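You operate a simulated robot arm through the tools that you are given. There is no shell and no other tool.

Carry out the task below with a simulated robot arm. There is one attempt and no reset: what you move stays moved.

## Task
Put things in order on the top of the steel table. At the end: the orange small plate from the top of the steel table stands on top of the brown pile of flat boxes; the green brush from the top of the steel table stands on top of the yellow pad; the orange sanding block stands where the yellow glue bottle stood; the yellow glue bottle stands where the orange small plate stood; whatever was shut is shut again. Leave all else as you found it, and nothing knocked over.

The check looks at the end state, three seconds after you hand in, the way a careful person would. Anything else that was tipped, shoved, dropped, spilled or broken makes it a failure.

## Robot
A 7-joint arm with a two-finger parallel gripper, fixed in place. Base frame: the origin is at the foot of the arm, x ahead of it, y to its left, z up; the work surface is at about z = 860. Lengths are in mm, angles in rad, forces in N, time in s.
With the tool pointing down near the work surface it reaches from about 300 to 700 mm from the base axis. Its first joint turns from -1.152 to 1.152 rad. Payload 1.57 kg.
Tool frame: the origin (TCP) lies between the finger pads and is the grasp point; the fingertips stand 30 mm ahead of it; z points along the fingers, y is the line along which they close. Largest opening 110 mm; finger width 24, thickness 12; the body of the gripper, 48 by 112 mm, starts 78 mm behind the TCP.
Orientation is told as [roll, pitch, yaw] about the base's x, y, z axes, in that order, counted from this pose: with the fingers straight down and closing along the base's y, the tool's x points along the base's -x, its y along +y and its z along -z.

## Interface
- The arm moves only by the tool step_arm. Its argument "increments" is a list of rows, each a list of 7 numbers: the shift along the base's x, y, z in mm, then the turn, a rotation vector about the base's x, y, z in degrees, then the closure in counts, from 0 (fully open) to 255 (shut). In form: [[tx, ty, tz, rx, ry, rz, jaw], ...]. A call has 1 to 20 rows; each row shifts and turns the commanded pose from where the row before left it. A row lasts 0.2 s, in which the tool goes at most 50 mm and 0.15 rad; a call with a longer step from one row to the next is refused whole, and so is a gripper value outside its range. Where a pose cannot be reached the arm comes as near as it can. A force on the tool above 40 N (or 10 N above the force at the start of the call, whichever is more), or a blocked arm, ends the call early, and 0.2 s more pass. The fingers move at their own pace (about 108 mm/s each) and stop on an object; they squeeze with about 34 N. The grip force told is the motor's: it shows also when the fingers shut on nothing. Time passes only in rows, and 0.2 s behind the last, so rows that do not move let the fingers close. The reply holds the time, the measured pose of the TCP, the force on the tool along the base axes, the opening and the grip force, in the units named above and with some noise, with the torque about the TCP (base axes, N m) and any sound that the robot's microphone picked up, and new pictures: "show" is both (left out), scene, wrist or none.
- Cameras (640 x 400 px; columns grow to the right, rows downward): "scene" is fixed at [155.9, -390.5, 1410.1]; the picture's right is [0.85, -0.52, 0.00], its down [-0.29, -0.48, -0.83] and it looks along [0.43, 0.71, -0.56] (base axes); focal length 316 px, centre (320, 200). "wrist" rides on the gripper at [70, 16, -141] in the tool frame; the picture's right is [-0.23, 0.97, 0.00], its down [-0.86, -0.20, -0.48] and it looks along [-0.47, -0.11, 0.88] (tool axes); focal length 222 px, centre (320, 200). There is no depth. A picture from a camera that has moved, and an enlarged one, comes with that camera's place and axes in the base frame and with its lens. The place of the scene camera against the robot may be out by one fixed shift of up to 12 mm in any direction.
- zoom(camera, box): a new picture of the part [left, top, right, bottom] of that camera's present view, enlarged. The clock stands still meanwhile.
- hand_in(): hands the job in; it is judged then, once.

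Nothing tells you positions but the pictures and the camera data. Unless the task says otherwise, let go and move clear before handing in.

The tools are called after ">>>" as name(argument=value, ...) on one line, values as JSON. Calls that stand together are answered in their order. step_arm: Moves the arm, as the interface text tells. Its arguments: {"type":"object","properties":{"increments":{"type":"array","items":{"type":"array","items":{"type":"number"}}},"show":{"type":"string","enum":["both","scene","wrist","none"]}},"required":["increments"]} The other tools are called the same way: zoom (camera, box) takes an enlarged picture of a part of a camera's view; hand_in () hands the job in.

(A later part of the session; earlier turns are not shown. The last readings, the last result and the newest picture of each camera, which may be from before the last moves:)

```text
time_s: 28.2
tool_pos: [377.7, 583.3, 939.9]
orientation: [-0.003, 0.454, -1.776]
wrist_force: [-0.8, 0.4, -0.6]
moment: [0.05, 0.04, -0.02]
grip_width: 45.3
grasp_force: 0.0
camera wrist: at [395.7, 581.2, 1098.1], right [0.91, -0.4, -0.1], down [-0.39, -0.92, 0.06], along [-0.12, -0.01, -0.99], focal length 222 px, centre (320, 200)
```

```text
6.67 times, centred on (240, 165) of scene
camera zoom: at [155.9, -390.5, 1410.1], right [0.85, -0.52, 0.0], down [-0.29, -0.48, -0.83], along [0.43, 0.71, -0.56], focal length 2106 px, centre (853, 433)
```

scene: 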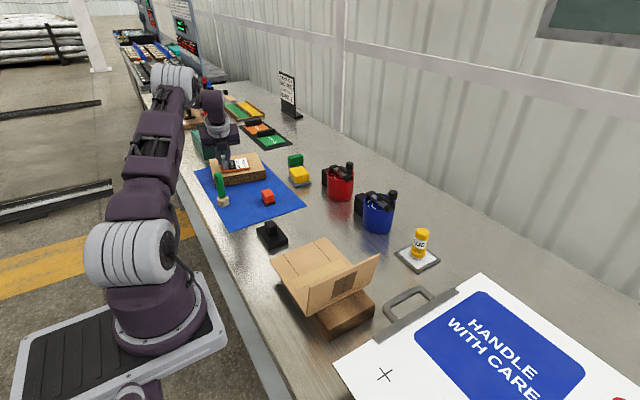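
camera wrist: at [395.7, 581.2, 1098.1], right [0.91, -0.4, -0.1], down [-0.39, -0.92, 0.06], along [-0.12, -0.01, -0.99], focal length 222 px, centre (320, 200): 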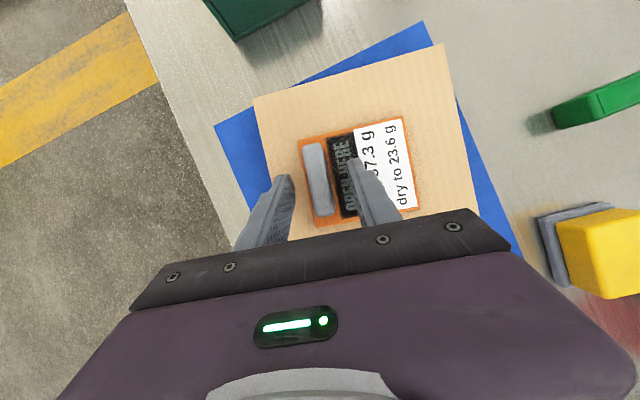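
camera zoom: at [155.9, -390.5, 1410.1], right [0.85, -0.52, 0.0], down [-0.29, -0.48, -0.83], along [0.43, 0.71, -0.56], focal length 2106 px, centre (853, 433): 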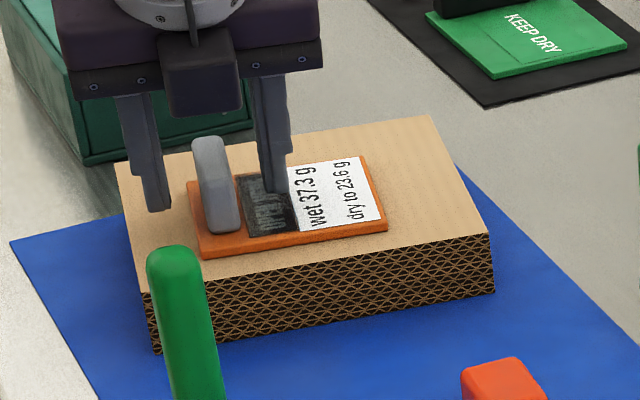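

The plate is standing on the pile. Now I'll back off, straighten the tool and go look at the glue bottle.

>>> step_arm(increments=[[0, 0, 35, 0, 0, 0, 150], [0, 0, 40, 0, 0, 0, 150], [0, 0, 10, 0, 0, 0, 150], [12, -45, 0, 0, 0, 0, 150], [12, -45, 0, 0, 0, 0, 120], [12, -45, 0, 0, 0, 0, 80], [12, -45, 0, 0, 0, 0, 40], [10, -45, 0, -6.36, 1.33, 0, 0], [10, -45, 0, -6.36, 1.33, 0, 0], [10, -45, 0, -6.36, 1.33, 0, 0], [10, -45, 0, -6.36, 1.33, 0, 0], [6, -30, 0, 0, 0, 8.4, 0], [6, -30, 0, 0, 0, 8.4, 0], [6, -30, 0, 0, 0, 8.4, 0], [6, -30, 0, 0, 0, 8.4, 0], [6, -30, 0, 0, 0, 8.4, 0], [6, -30, 0, 0, 0, 8.4, 0], [6, -30, 0, 0, 0, 8.4, 0], [6, -30, 0, 0, 0, 8.4, 0]], show="both")

```text
time_s: 32.2
tool_pos: [514.5, -14.7, 1022.6]
orientation: [-0.001, -0.001, -0.602]
wrist_force: [-0.1, 0.6, 0.4]
moment: [0.01, 0.03, 0.0]
grip_width: 109.9
grasp_force: 0.0
camera wrist: at [468.3, 38.0, 1165.4], right [0.74, 0.67, 0.0], down [0.59, -0.65, 0.48], along [0.32, -0.35, -0.88], focal length 222 px, centre (320, 200)
```

scene: 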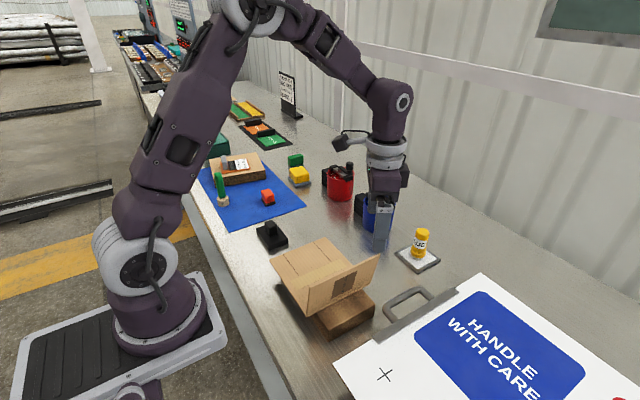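
wrist: 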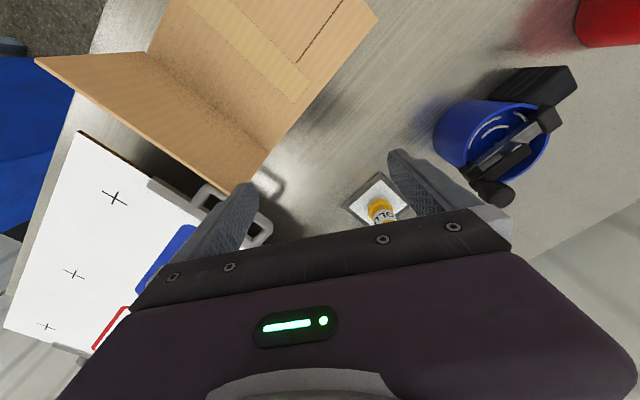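

>>> step_arm(increments=[[10, 0, 0, 0, 0, 7, 0], [10, 0, 0, 0, 0, 7, 0], [10, 0, 0, 0, 0, 7, 0], [10, 0, 0, 0, 0, 7, 0], [10, -2, -5, 0, 0, 6.5, 0], [0, 0, 0, 0, 0, 0, 0]], show="wrist")

>>> zoom(camera="wrist", box=[250, 120, 410, 245])

>>> zoom(camera="scene", box=[385, 215, 465, 280])

```text
time_s: 33.6
tool_pos: [563.7, -18.0, 1019.6]
orientation: [0.0, 0.001, -0.003]
wrist_force: [0.5, -0.3, 0.2]
moment: [-0.02, 0.01, -0.01]
grip_width: 110.3
grasp_force: 0.1
camera wrist: at [495.2, -0.9, 1162.0], right [0.23, 0.97, 0.0], down [0.85, -0.2, 0.48], along [0.47, -0.11, -0.88], focal length 222 px, centre (320, 200)
```

wrist: 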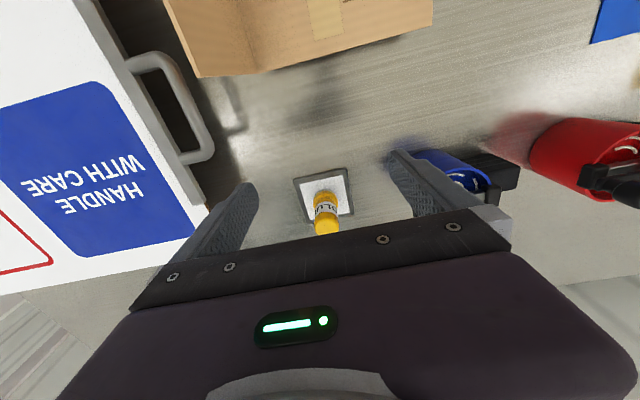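

```text
3.20 times, centred on (330, 182) of wrist
camera zoom: at [495.2, -0.9, 1162.0], right [0.23, 0.97, 0.0], down [0.85, -0.2, 0.48], along [0.47, -0.11, -0.88], focal length 711 px, centre (288, 256)
```

zoom: 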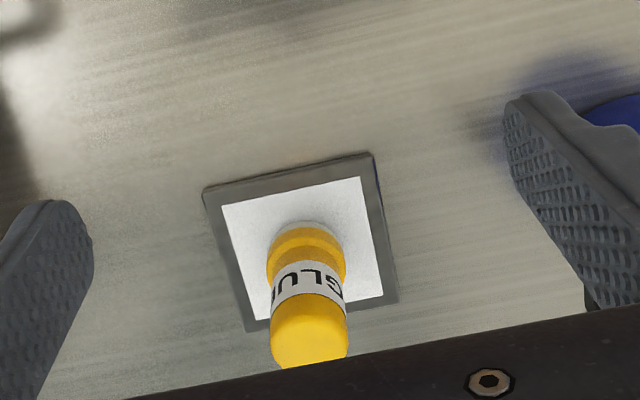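

```text
6.15 times, centred on (425, 248) of scene
camera zoom: at [155.9, -390.5, 1410.1], right [0.85, -0.52, 0.0], down [-0.29, -0.48, -0.83], along [0.43, 0.71, -0.56], focal length 1944 px, centre (-326, -92)
```

zoom: 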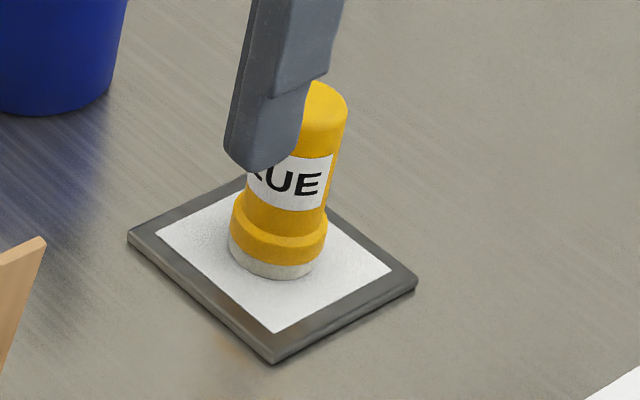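

The bottle is at about (651, −29) on the tile, with a wider foot ring and its top near z≈943. I'll lean the tool forward 15°, narrow the jaws, position above the bottle and check.

>>> step_arm(increments=[[21, -2.5, 0, 0, -7.5, 0, 93], [21, -2.5, 0, 0, -7.5, 0, 93], [21, -2.5, 0, 0, 0, 0, 93], [21, -2.5, 0, 0, 0, 0, 93], [0, 0, -15, 0, 0, 0, 93], [0, 0, 0, 0, 0, 0, 93]], show="both")

>>> zoom(camera="wrist", box=[240, 130, 400, 230])

>>> zoom(camera="scene", box=[350, 160, 470, 280])

```text
time_s: 35.0
tool_pos: [647.5, -28.1, 1005.6]
orientation: [0.0, -0.263, -0.005]
wrist_force: [0.3, 0.2, -0.5]
moment: [0.02, 0.02, -0.01]
grip_width: 69.8
grasp_force: 0.1
camera wrist: at [544.8, -10.7, 1124.6], right [0.22, 0.97, 0.06], down [0.7, -0.2, 0.68], along [0.68, -0.11, -0.73], focal length 222 px, centre (320, 200)
```

scene: 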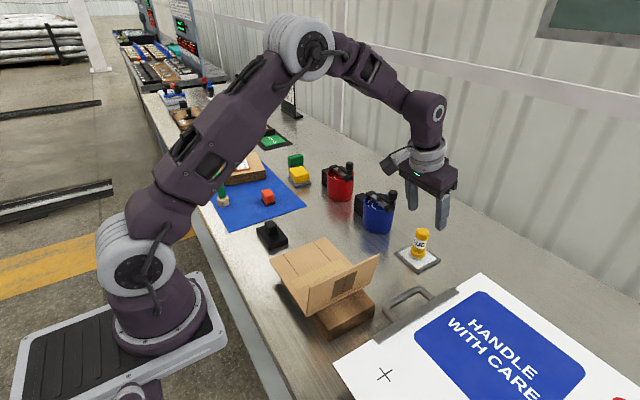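
wrist: 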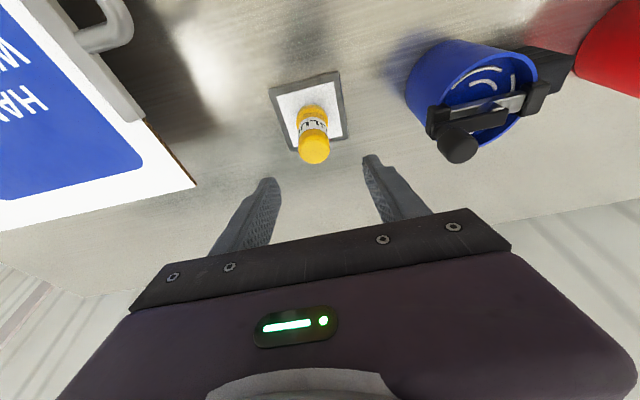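

```text
4.00 times, centred on (320, 180) of wrist
camera zoom: at [544.8, -10.7, 1124.6], right [0.22, 0.97, 0.06], down [0.7, -0.2, 0.68], along [0.68, -0.11, -0.73], focal length 888 px, centre (320, 280)
```

zoom: 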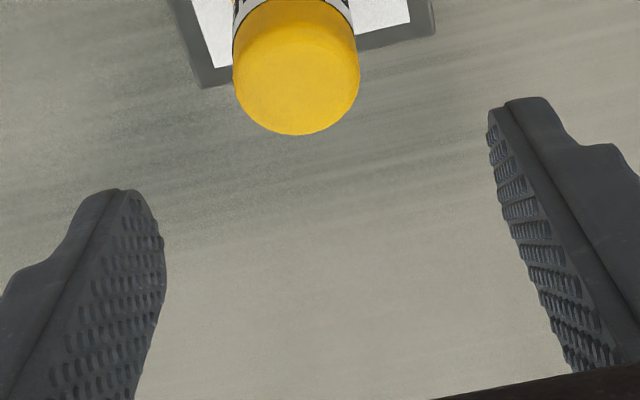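

```text
3.33 times, centred on (410, 220) of scene
camera zoom: at [155.9, -390.5, 1410.1], right [0.85, -0.52, 0.0], down [-0.29, -0.48, -0.83], along [0.43, 0.71, -0.56], focal length 1053 px, centre (20, 133)
```

zoom: 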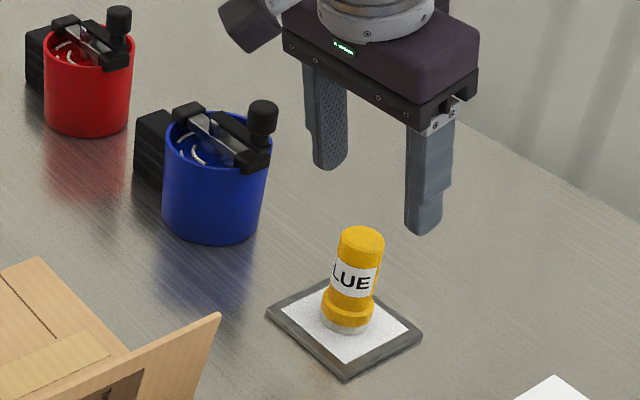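

The bottle is centred at about (652, −29). I'll descend around its body.

>>> step_arm(increments=[[2.5, -1.2, -20, 0, 0, 0, 93], [0, 0, -25, 0, 0, 0, 93], [0, 0, -25, 0, 0, 0, 93], [0, 0, -15, 0, 0, 0, 93], [0, 0, 0, 0, 0, 0, 93]], show="both")

>>> zoom(camera="wrist", box=[240, 130, 400, 230])

>>> zoom(camera="scene", box=[380, 200, 470, 280])

```text
time_s: 36.2
tool_pos: [649.2, -28.2, 919.7]
orientation: [0.001, -0.262, -0.003]
wrist_force: [1.0, 0.8, 0.7]
moment: [-0.03, -0.01, 0.0]
grip_width: 70.1
grasp_force: 0.0
camera wrist: at [546.5, -11.1, 1039.0], right [0.22, 0.97, 0.06], down [0.7, -0.2, 0.68], along [0.68, -0.11, -0.73], focal length 222 px, centre (320, 200)
```

scene: 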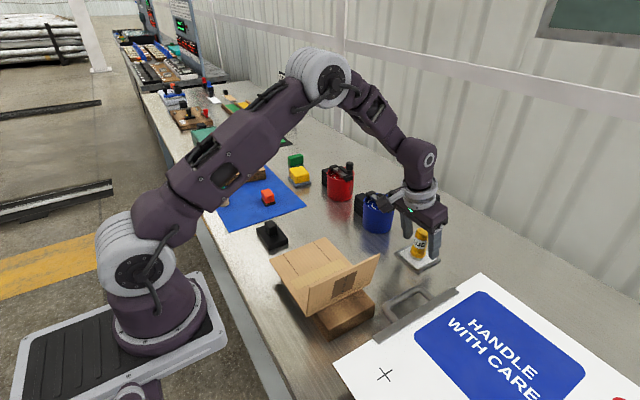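
wrist: 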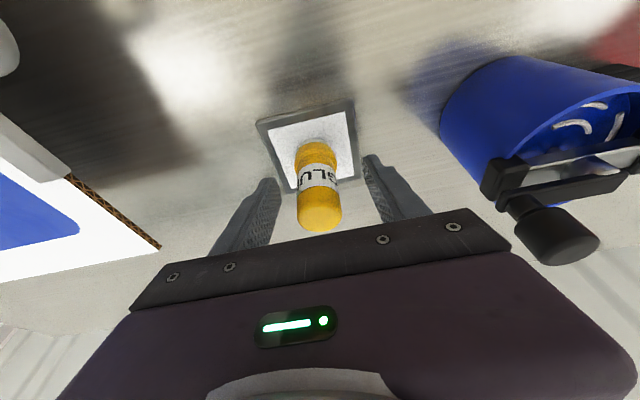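

```text
4.00 times, centred on (320, 180) of wrist
camera zoom: at [546.5, -11.1, 1039.0], right [0.22, 0.97, 0.06], down [0.7, -0.2, 0.68], along [0.68, -0.11, -0.73], focal length 888 px, centre (320, 280)
```

zoom: 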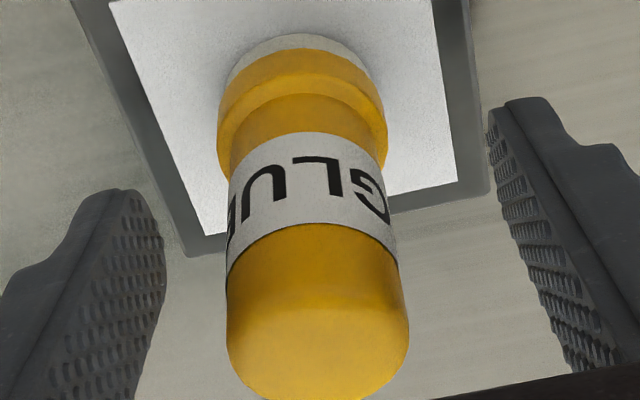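

```text
5.00 times, centred on (425, 240) of scene
camera zoom: at [155.9, -390.5, 1410.1], right [0.85, -0.52, 0.0], down [-0.29, -0.48, -0.83], along [0.43, 0.71, -0.56], focal length 1580 px, centre (-205, 0)
```

zoom: 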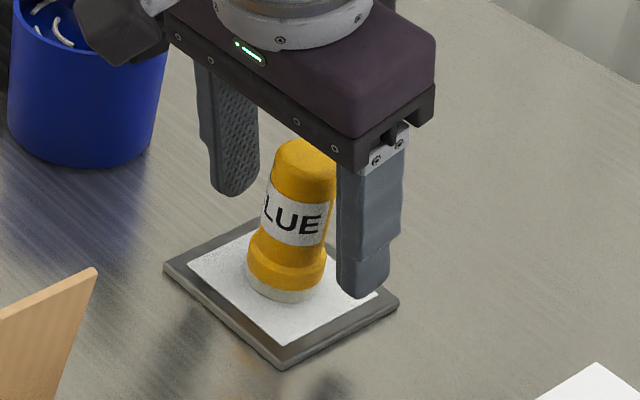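

The fingers are centred around the bottle body. I'll close and lift gently.

>>> step_arm(increments=[[0, 0, 0, 0, 0, 0, 255], [0, 0, 0, 0, 0, 0, 255], [0, 0, 0, 0, 0, 0, 255], [0, 0, 10, 0, 0, 0, 255], [0, 0, 15, 0, 0, 0, 255], [0, 0, 0, 0, 0, 0, 255]], show="both")

>>> zoom(camera="wrist", box=[240, 80, 400, 240])

>>> zoom(camera="scene", box=[380, 200, 470, 280])

```text
time_s: 37.6
tool_pos: [648.9, -27.9, 945.5]
orientation: [0.002, -0.262, -0.004]
wrist_force: [0.1, -0.7, -0.5]
moment: [0.01, -0.01, -0.02]
grip_width: 28.8
grasp_force: 33.4
camera wrist: at [546.2, -10.5, 1063.8], right [0.22, 0.97, 0.06], down [0.7, -0.2, 0.68], along [0.68, -0.11, -0.73], focal length 222 px, centre (320, 200)
```

scene: 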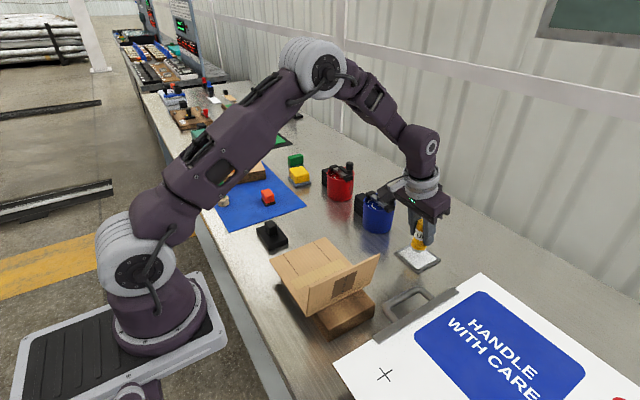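
wrist: 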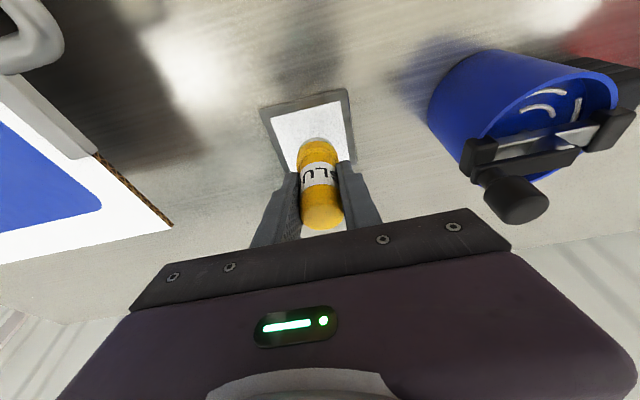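

```text
2.50 times, centred on (320, 160) of wrist
camera zoom: at [546.2, -10.5, 1063.8], right [0.22, 0.97, 0.06], down [0.7, -0.2, 0.68], along [0.68, -0.11, -0.73], focal length 555 px, centre (320, 300)
```

zoom: 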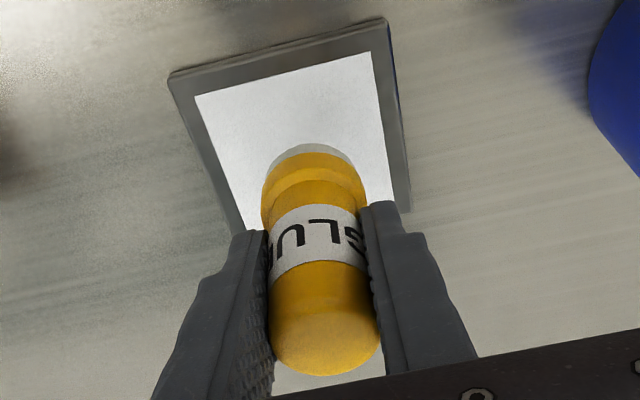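

```text
5.00 times, centred on (425, 240) of scene
camera zoom: at [156.0, -390.5, 1410.1], right [0.85, -0.52, 0.0], down [-0.29, -0.48, -0.83], along [0.43, 0.71, -0.56], focal length 1580 px, centre (-205, 0)
```

zoom: 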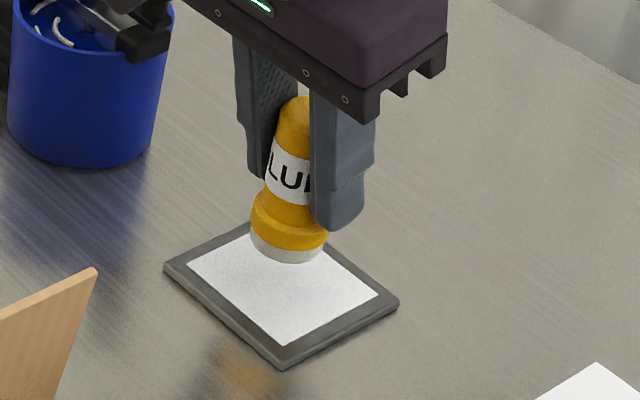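

The bottle is held upright. I'll carry it in an arc that clears the canister and the carton to the plate's old spot at (500.7, 200.7).

>>> step_arm(increments=[[0, 0, 30, 0, 0, 0, 255], [0, 0, 25, 0, 0, 0, 255], [-37, 0, 22, 0, 0, 0, 255], [-37, 0, 22, 0, 0, 0, 255], [-15, 45.7, 0, 0, 0, 0, 255], [-15, 45.7, 0, 0, 0, 0, 255], [-15, 45.7, 0, 0, 0, 0, 255], [-15, 45.7, 0, 0, 0, 0, 255], [-15, 45.8, 0, 0, 0, 0, 255], [0, 0, -25, 0, 0, 0, 255], [0, 0, -35, 0, 0, 0, 255], [0, 0, -20, 0, 0, 0, 255], [0, 0, 0, 0, 0, 0, 255]], show="both")

>>> zoom(camera="scene", box=[270, 150, 380, 250])

>>> zoom(camera="wrist", box=[220, 80, 420, 240])

```text
time_s: 40.4
tool_pos: [500.6, 200.4, 962.7]
orientation: [0.001, -0.262, -0.003]
wrist_force: [-0.5, -0.2, -1.3]
moment: [0.01, -0.03, -0.01]
grip_width: 28.6
grasp_force: 33.5
camera wrist: at [397.8, 217.2, 1081.8], right [0.22, 0.97, 0.06], down [0.7, -0.2, 0.68], along [0.68, -0.11, -0.73], focal length 222 px, centre (320, 200)
```

scene: 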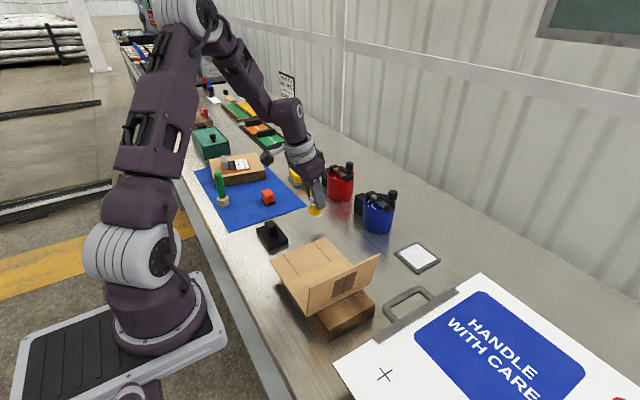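
wrist: 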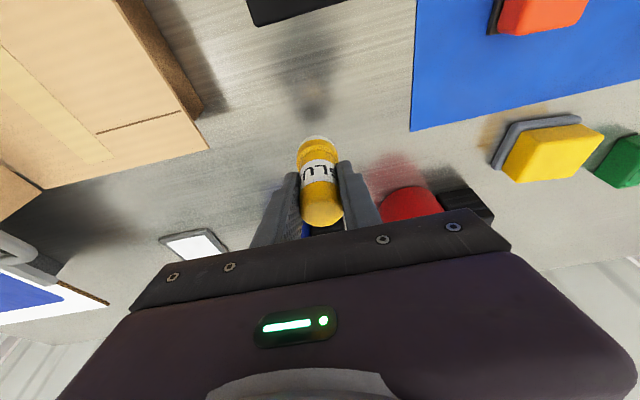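

```text
4.00 times, centred on (325, 200) of scene
camera zoom: at [156.0, -390.5, 1410.1], right [0.85, -0.52, 0.0], down [-0.29, -0.48, -0.83], along [0.43, 0.71, -0.56], focal length 1264 px, centre (300, 200)
```

zoom: 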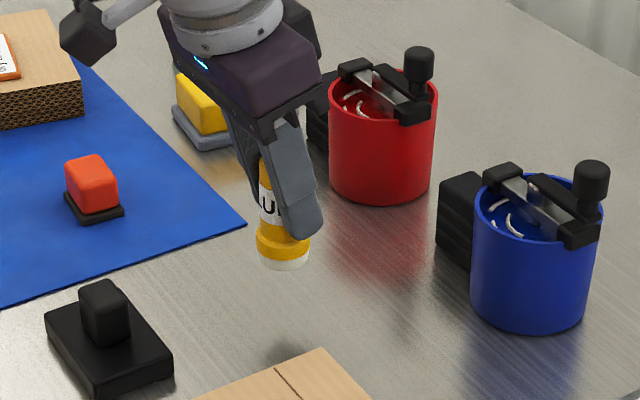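

```text
2.50 times, centred on (320, 160) of wrist
camera zoom: at [397.8, 217.2, 1081.8], right [0.22, 0.97, 0.06], down [0.7, -0.2, 0.68], along [0.68, -0.11, -0.73], focal length 555 px, centre (320, 300)
```

zoom: 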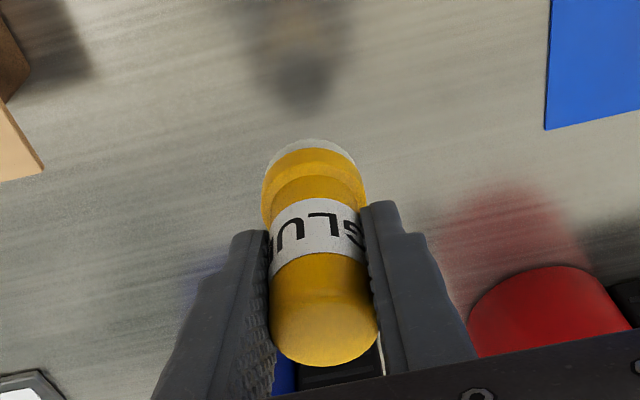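

The bottle is above the plate's old spot. I'll lower it.

>>> step_arm(increments=[[-1, 0.3, -15, 0, 0, 0, 255], [0, 0, -15, 0, 0, 0, 255], [0, 0, -10, 0, 0, 0, 255], [0, 0, -3, 0, 0, 0, 255], [0, 0, 0, 0, 0, 0, 255]], show="scene")

>>> zoom(camera="scene", box=[280, 170, 360, 250])

```text
time_s: 41.6
tool_pos: [498.9, 200.2, 919.5]
orientation: [0.002, -0.261, -0.002]
wrist_force: [0.2, 0.6, -0.1]
moment: [0.0, -0.02, 0.0]
grip_width: 28.6
grasp_force: 33.9
```

scene: 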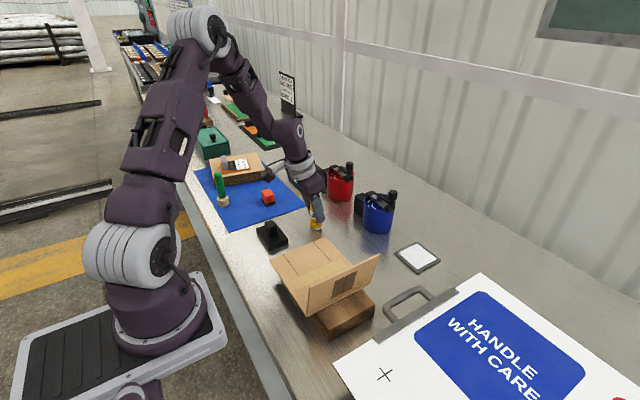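

```text
5.00 times, centred on (320, 210) of scene
camera zoom: at [156.0, -390.5, 1410.1], right [0.85, -0.52, 0.0], down [-0.29, -0.48, -0.83], along [0.43, 0.71, -0.56], focal length 1580 px, centre (320, 150)
```

zoom: 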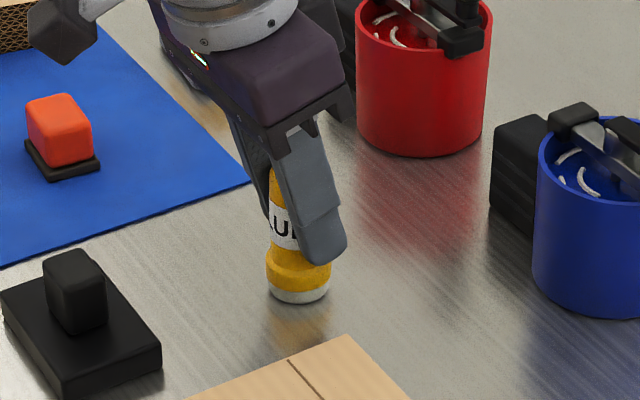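

>>> step_arm(increments=[[0, 0, -2, 0, 0, 0, 255], [0, 0, -2, 0, 0, 0, 255], [0, 0, 0, 0, 0, 0, 255]], show="none")

```text
time_s: 42.4
tool_pos: [500.6, 200.3, 917.7]
orientation: [0.004, -0.264, -0.003]
wrist_force: [-0.7, -2.8, 26.4]
moment: [0.21, -0.11, 0.05]
grip_width: 28.8
grasp_force: 33.8
```

The bottle has touched down. I'll unload slightly, then open the jaws.

>>> step_arm(increments=[[0, 0, 2, 0, 0, 0, 255], [0, 0, 0, 0, 0, 0, 255]], show="none")

```text
time_s: 43.0
tool_pos: [498.5, 200.6, 918.5]
orientation: [0.0, -0.259, -0.004]
wrist_force: [-0.6, 0.0, -2.1]
moment: [0.0, -0.01, -0.02]
grip_width: 28.7
grasp_force: 34.1
```

>>> step_arm(increments=[[0, 0, -0.8, 0, 0, 0, 255], [0, 0, 0, 0, 0, 0, 255], [0, 0, 0, 0, 0, 0, 170], [0, 0, 0, 0, 0, 0, 120], [0, 0, 0, 0, 0, 0, 93]], show="both")

>>> zoom(camera="wrist", box=[220, 80, 420, 240])

>>> zoom(camera="scene", box=[280, 170, 360, 250])

```text
time_s: 44.2
tool_pos: [499.7, 199.8, 917.9]
orientation: [0.002, -0.264, -0.003]
wrist_force: [1.6, -0.2, -0.1]
moment: [0.01, 0.01, 0.0]
grip_width: 69.9
grasp_force: 0.2
camera wrist: at [397.1, 217.2, 1037.5], right [0.22, 0.97, 0.06], down [0.7, -0.2, 0.68], along [0.68, -0.11, -0.73], focal length 222 px, centre (320, 200)
```

scene: 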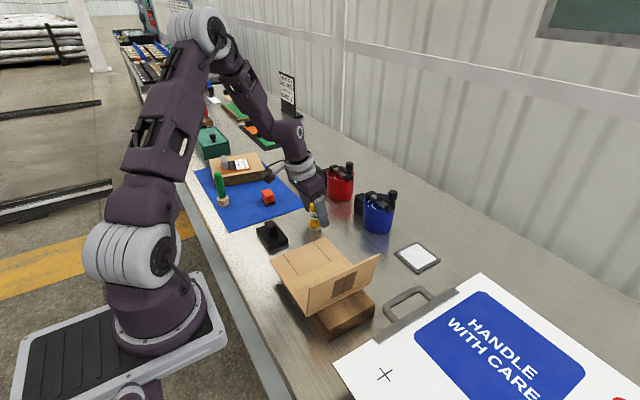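
wrist: 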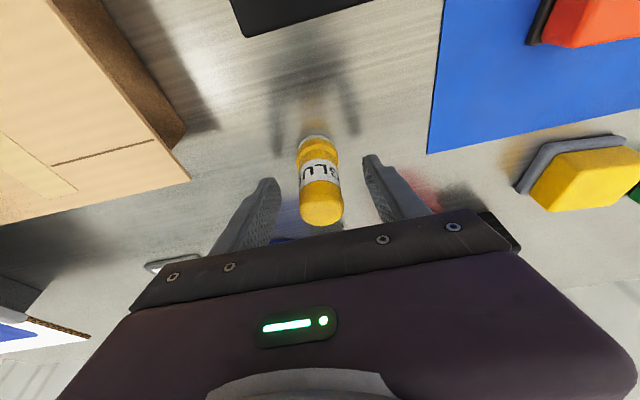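

```text
2.50 times, centred on (320, 160) of wrist
camera zoom: at [397.1, 217.2, 1037.5], right [0.22, 0.97, 0.06], down [0.7, -0.2, 0.68], along [0.68, -0.11, -0.73], focal length 555 px, centre (320, 300)
```

zoom: 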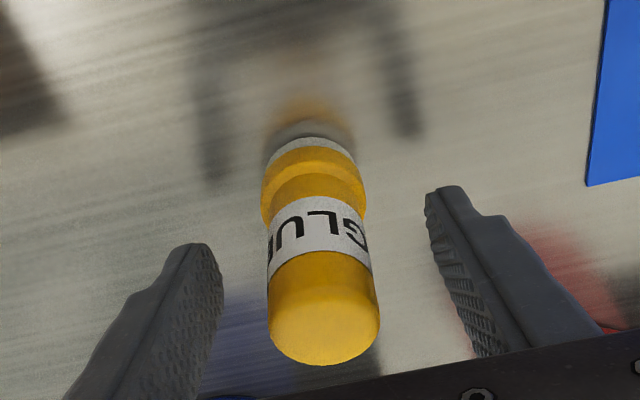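

```text
5.00 times, centred on (320, 210) of scene
camera zoom: at [155.9, -390.5, 1410.1], right [0.85, -0.52, 0.0], down [-0.29, -0.48, -0.83], along [0.43, 0.71, -0.56], focal length 1580 px, centre (320, 150)
```

zoom: 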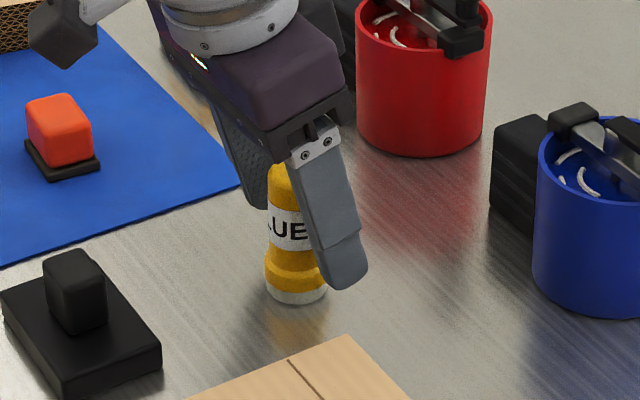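

The bottle stands upright on its own. I'll retreat upward and go look at the orange block.

>>> step_arm(increments=[[0, 0, 30, 0, 0, 0, 93], [0, 0, 40, 0, 0, 0, 93], [0, 0, 25, 0, 0, 0, 93], [-26.4, 38.8, 0, 0, 7.5, 0, 60], [-26.4, 38.8, 0, 0, 7.5, 0, 30], [-26.4, 38.8, 0, 0, 0, 0, 0], [-26.4, 38.8, 0, 0, 0, 0, 0], [-26.4, 38.8, 0, 0, 0, 0, 0], [0, 0, 0, 0, 0, 0, 0]], show="both")

>>> zoom(camera="wrist", box=[250, 130, 400, 235])

>>> zoom(camera="scene", box=[290, 180, 350, 240])

```text
time_s: 46.2
tool_pos: [367.3, 393.6, 1013.3]
orientation: [0.0, -0.002, -0.003]
wrist_force: [-0.3, 0.0, -0.1]
moment: [-0.02, -0.01, 0.01]
grip_width: 110.1
grasp_force: 0.0
camera wrist: at [298.4, 410.9, 1154.1], right [0.23, 0.97, 0.0], down [0.85, -0.2, 0.48], along [0.47, -0.11, -0.88], focal length 222 px, centre (320, 200)
```

scene: 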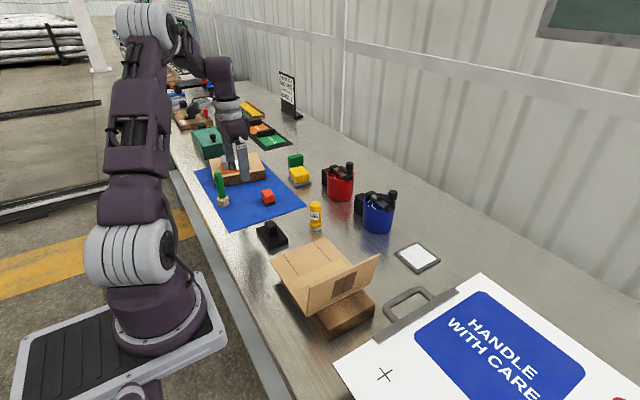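
wrist: 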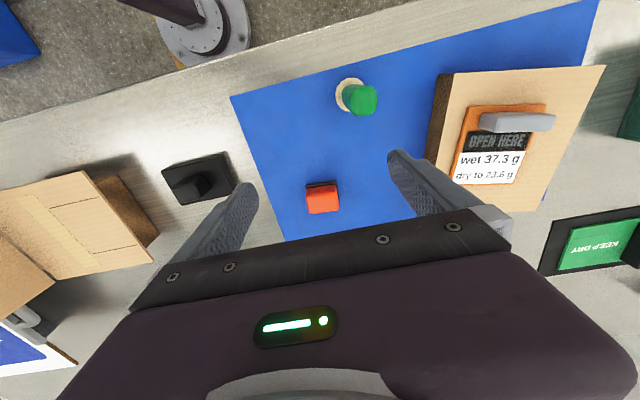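

```text
3.81 times, centred on (325, 182) of wrist
camera zoom: at [298.4, 410.9, 1154.1], right [0.23, 0.97, 0.0], down [0.85, -0.2, 0.48], along [0.47, -0.11, -0.88], focal length 846 px, centre (301, 267)
```

zoom: 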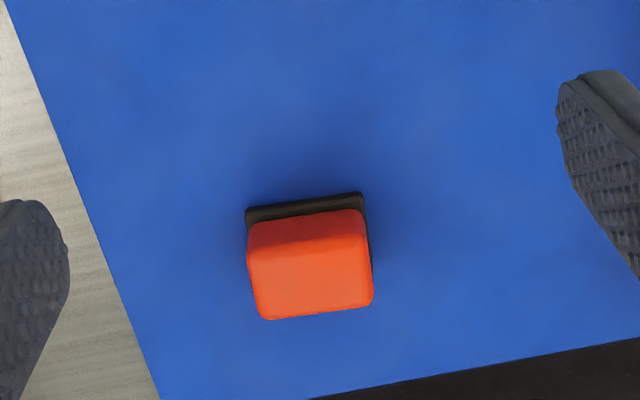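

```text
6.67 times, centred on (320, 210) of scene
camera zoom: at [155.9, -390.5, 1410.1], right [0.85, -0.52, 0.0], down [-0.29, -0.48, -0.83], along [0.43, 0.71, -0.56], focal length 2106 px, centre (320, 133)
```

zoom: 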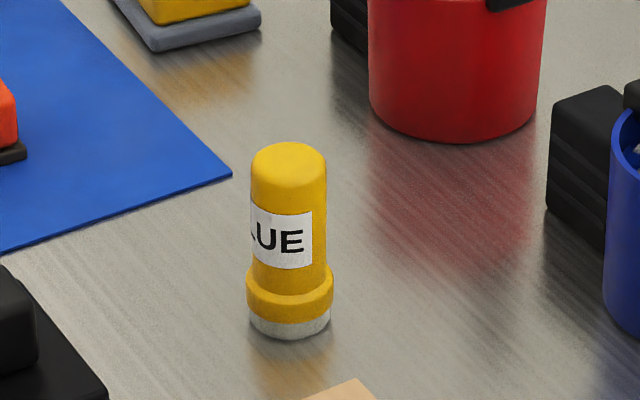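

The bottle sits within a couple of mm of where the plate's centre was. The orange block is centred near (441, 382), about 41×28 mm, top at z≈895, turned about −3.5°. I'll lean the tool and position above it.

>>> step_arm(increments=[[17, -3, 0, 0, 0, -3.3, 93], [17, -3, 0, -0.46, -7.49, 0, 93], [17, -3, 0, -0.46, -7.49, 0, 93], [17.7, -2.6, -13, 0, 0, 0, 93], [0, 0, -35, 0, 0, 0, 93], [0, 0, 0, 0, 0, 0, 93]], show="both")

>>> zoom(camera="wrist", box=[240, 100, 400, 225])

>>> zoom(camera="scene", box=[225, 150, 315, 225])

```text
time_s: 47.6
tool_pos: [434.4, 380.2, 963.5]
orientation: [0.002, -0.264, -0.061]
wrist_force: [0.0, 0.1, 0.1]
moment: [0.01, 0.03, 0.01]
grip_width: 69.9
grasp_force: 0.0
camera wrist: at [332.9, 404.4, 1082.9], right [0.28, 0.96, 0.06], down [0.69, -0.24, 0.68], along [0.67, -0.15, -0.73], focal length 222 px, centre (320, 200)
```

scene: 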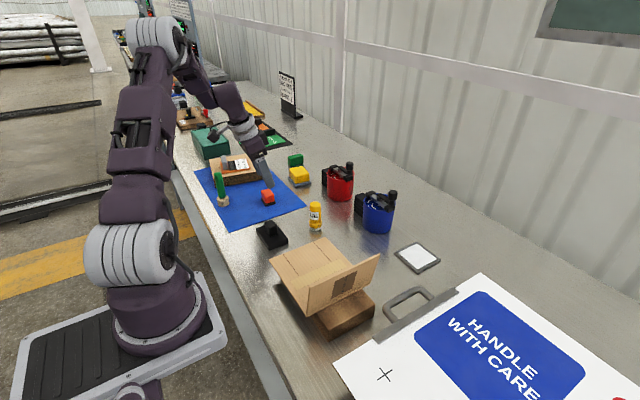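
wrist: 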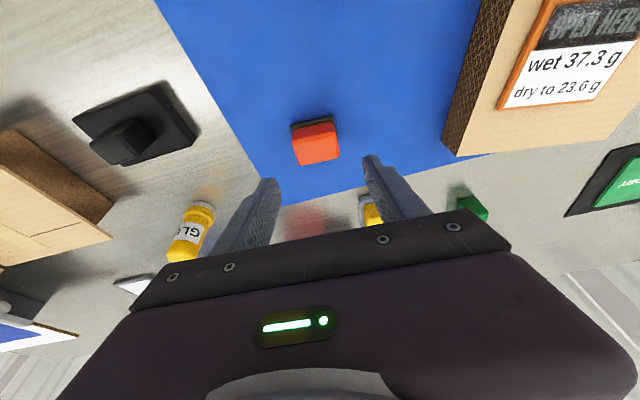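

```text
3.20 times, centred on (320, 162) of wrist
camera zoom: at [332.9, 404.4, 1082.9], right [0.28, 0.96, 0.06], down [0.69, -0.24, 0.68], along [0.67, -0.15, -0.73], focal length 711 px, centre (320, 320)
```

zoom: 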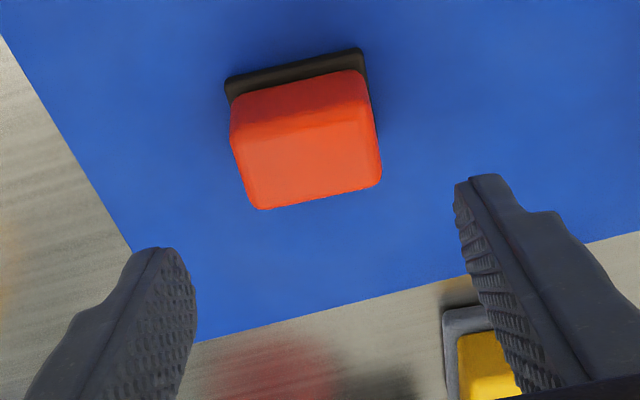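

```text
5.33 times, centred on (270, 188) of scene
camera zoom: at [155.9, -390.5, 1410.1], right [0.85, -0.52, 0.0], down [-0.29, -0.48, -0.83], along [0.43, 0.71, -0.56], focal length 1685 px, centre (587, 267)
```

zoom: 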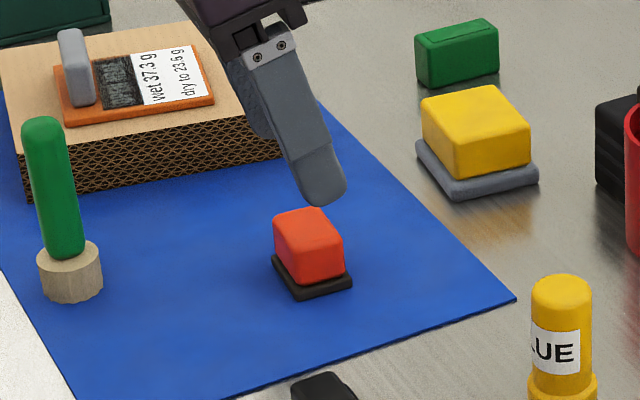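

>>> step_arm(increments=[[1, 1, -20, 0, 0, 0, 93], [0, 0, -20, 0, 0, 0, 93], [0, 0, -12, 0, 0, 0, 93], [0, 0, -7, 0, 0, 0, 93], [0, 0, 0, 0, 0, 0, 93]], show="both")

>>> zoom(camera="wrist", box=[240, 120, 400, 245])

>>> zoom(camera="scene", box=[225, 150, 315, 225])

```text
time_s: 48.8
tool_pos: [436.7, 383.2, 907.1]
orientation: [-0.001, -0.263, -0.062]
wrist_force: [1.0, 0.9, 0.4]
moment: [0.02, -0.02, 0.01]
grip_width: 69.7
grasp_force: 0.1
camera wrist: at [335.0, 407.2, 1025.0], right [0.28, 0.96, 0.06], down [0.69, -0.24, 0.68], along [0.67, -0.15, -0.73], focal length 222 px, centre (320, 200)
```

scene: 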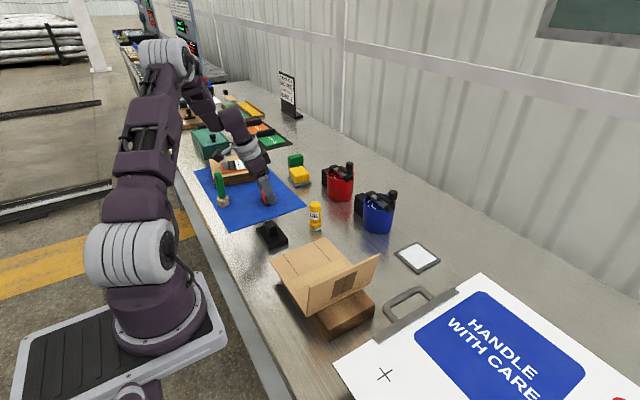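
wrist: 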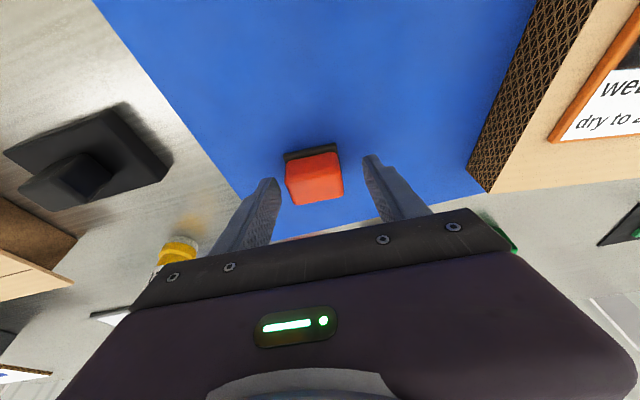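

```text
3.20 times, centred on (320, 182) of wrist
camera zoom: at [335.0, 407.2, 1025.0], right [0.28, 0.96, 0.06], down [0.69, -0.24, 0.68], along [0.67, -0.15, -0.73], focal length 711 px, centre (320, 256)
```

zoom: 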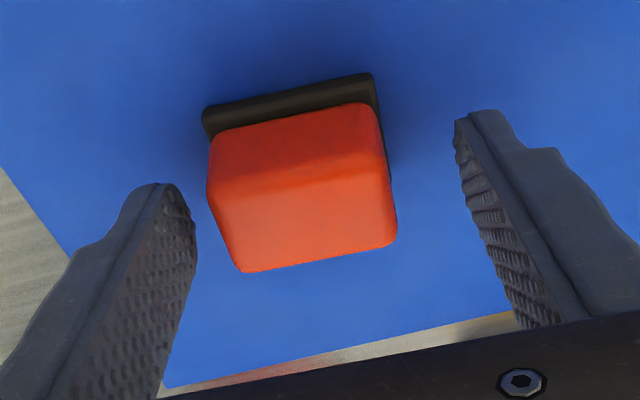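

```text
5.33 times, centred on (270, 188) of scene
camera zoom: at [155.9, -390.5, 1410.1], right [0.85, -0.52, 0.0], down [-0.29, -0.48, -0.83], along [0.43, 0.71, -0.56], focal length 1685 px, centre (587, 267)
```

zoom: 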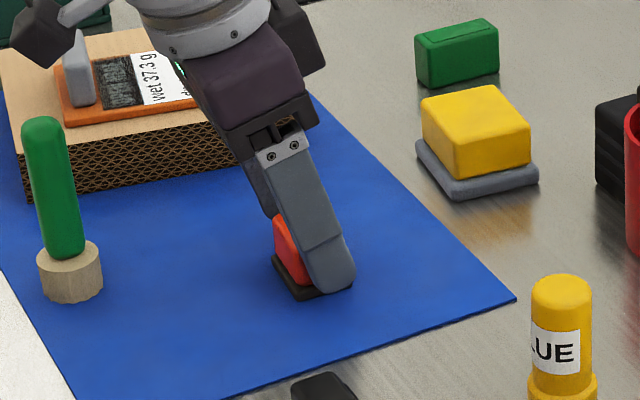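

The block is about 2 mm off the finger midplane. I'll correct that, then grip and lift.

>>> step_arm(increments=[[0, -2.2, -2, 0, 0, 0, 93], [0, 0, 0, 0, 0, 0, 93], [0, 0, 0, 0, 0, 0, 255], [0, 0, 0, 0, 0, 0, 255], [0, 0, 0, 0, 0, 0, 255], [0, 0, 10, 0, 0, 0, 255], [0, 0, 15, 0, 0, 0, 255], [0, 0, 0, 0, 0, 0, 255]], show="both")

>>> zoom(camera="wrist", box=[240, 120, 400, 245])

>>> zoom(camera="scene", box=[225, 150, 315, 225])

```text
time_s: 50.6
tool_pos: [436.8, 382.5, 930.9]
orientation: [-0.001, -0.263, -0.063]
wrist_force: [-0.5, 0.5, -1.1]
moment: [-0.01, 0.01, 0.0]
grip_width: 43.1
grasp_force: 34.5
camera wrist: at [335.5, 405.3, 1049.1], right [0.28, 0.96, 0.06], down [0.69, -0.24, 0.68], along [0.67, -0.15, -0.73], focal length 222 px, centre (320, 200)
```

scene: 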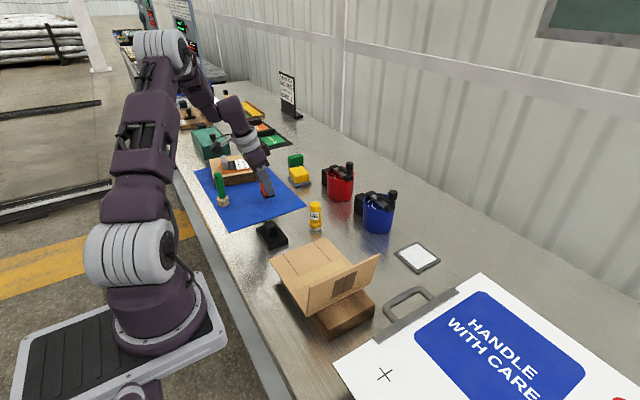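
wrist: 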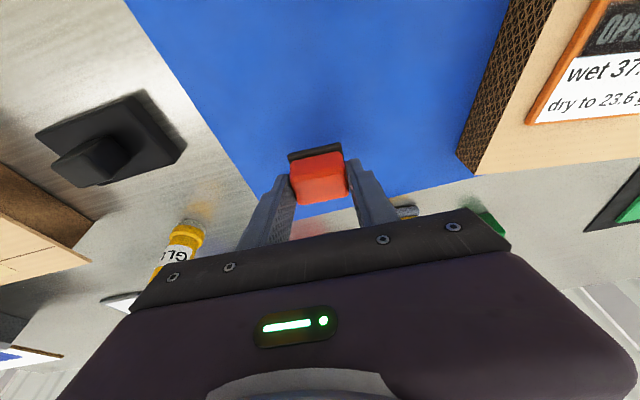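

```text
3.20 times, centred on (320, 182) of wrist
camera zoom: at [335.5, 405.3, 1049.1], right [0.28, 0.96, 0.06], down [0.69, -0.24, 0.68], along [0.67, -0.15, -0.73], focal length 711 px, centre (320, 256)
```

zoom: 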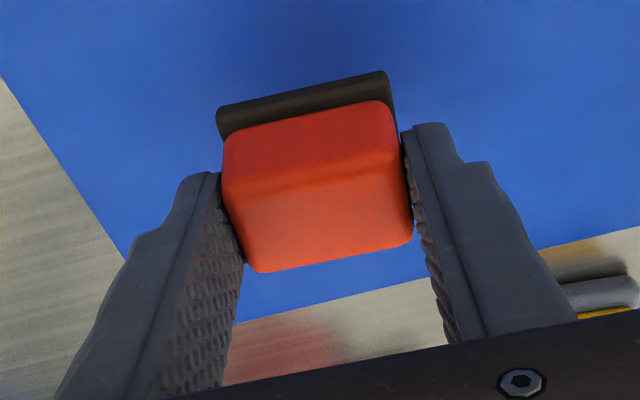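

```text
5.33 times, centred on (270, 188) of scene
camera zoom: at [155.9, -390.5, 1410.1], right [0.85, -0.52, 0.0], down [-0.29, -0.48, -0.83], along [0.43, 0.71, -0.56], focal length 1685 px, centre (587, 267)
```

zoom: 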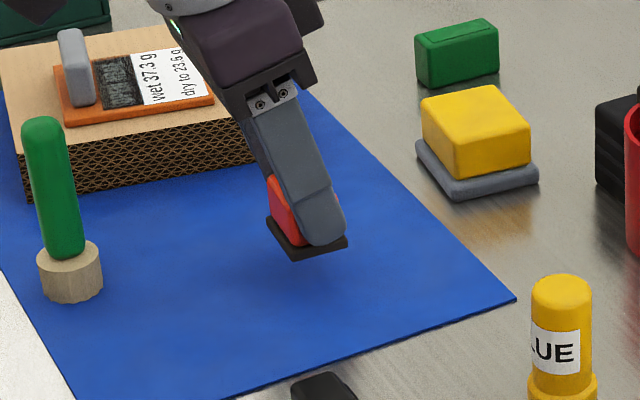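

The block is held firmly. I'll carry it high to the tile where the glue bottle stood.

>>> step_arm(increments=[[0, 0, 40, 0, 0, 0, 255], [0, 0, 40, 0, 0, 0, 255], [5, -10, 35, 0, 0, 0, 255], [15, -41.5, 0, 0, 0, 0, 255], [15, -41.5, 0, 0, 0, 0, 255], [15, -41.5, 0, 0, 0, 0, 255], [15, -41.5, 0, 0, 0, 0, 255], [15, -41.5, 0, 0, 0, 0, 255], [15, -41.5, 0, 0, 0, 0, 255], [15, -41.5, 0, 0, 0, 0, 255], [15, -41.5, 0, 0, 0, 0, 255], [15, -41.5, 0, 0, 0, 0, 255], [34, -14, -20, 0, 0, 0, 255], [35, -13.7, -20, 0, 0, 0, 255], [0, 0, -25, 0, 0, 0, 255], [0, 0, 0, 0, 0, 0, 255]], show="both")

>>> zoom(camera="wrist", box=[230, 70, 410, 240])

>>> zoom(camera="scene", box=[370, 180, 470, 280])

```text
time_s: 54.0
tool_pos: [646.3, -31.0, 978.5]
orientation: [0.0, -0.262, -0.059]
wrist_force: [-0.3, 0.7, -0.7]
moment: [-0.01, 0.01, 0.01]
grip_width: 43.0
grasp_force: 34.4
camera wrist: at [544.9, -7.5, 1097.8], right [0.28, 0.96, 0.06], down [0.69, -0.24, 0.68], along [0.67, -0.15, -0.73], focal length 222 px, centre (320, 200)
```

scene: 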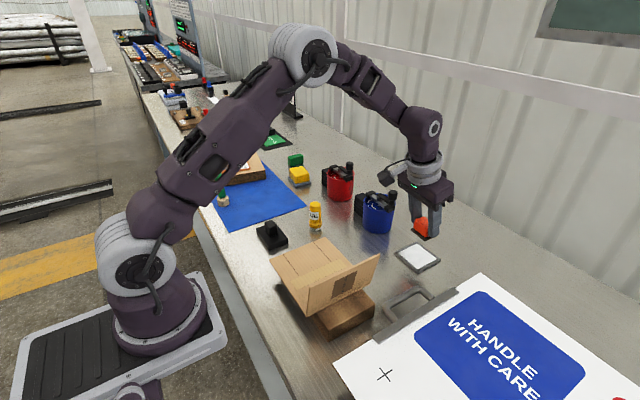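
wrist: 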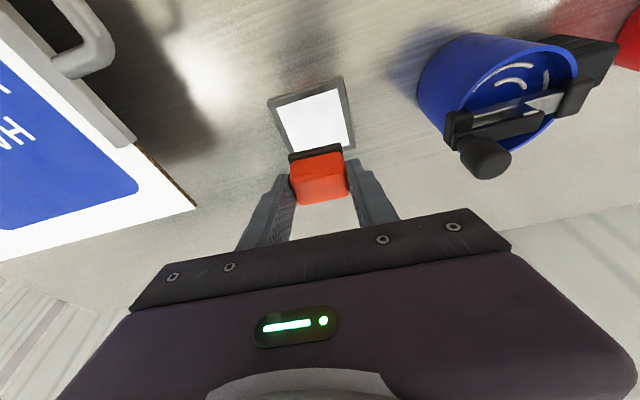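

```text
2.35 times, centred on (320, 155) of wrist
camera zoom: at [544.9, -7.5, 1097.8], right [0.28, 0.96, 0.06], down [0.69, -0.24, 0.68], along [0.67, -0.15, -0.73], focal length 523 px, centre (320, 306)
```

zoom: 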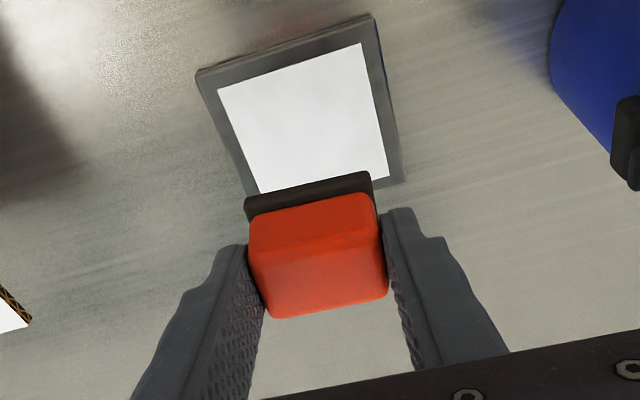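

```text
4.00 times, centred on (420, 230) of scene
camera zoom: at [156.0, -390.5, 1410.1], right [0.85, -0.52, 0.0], down [-0.29, -0.48, -0.83], along [0.43, 0.71, -0.56], focal length 1264 px, centre (-80, 80)
```

zoom: 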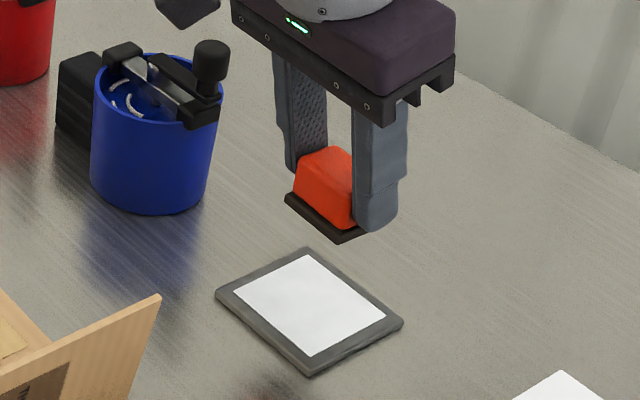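

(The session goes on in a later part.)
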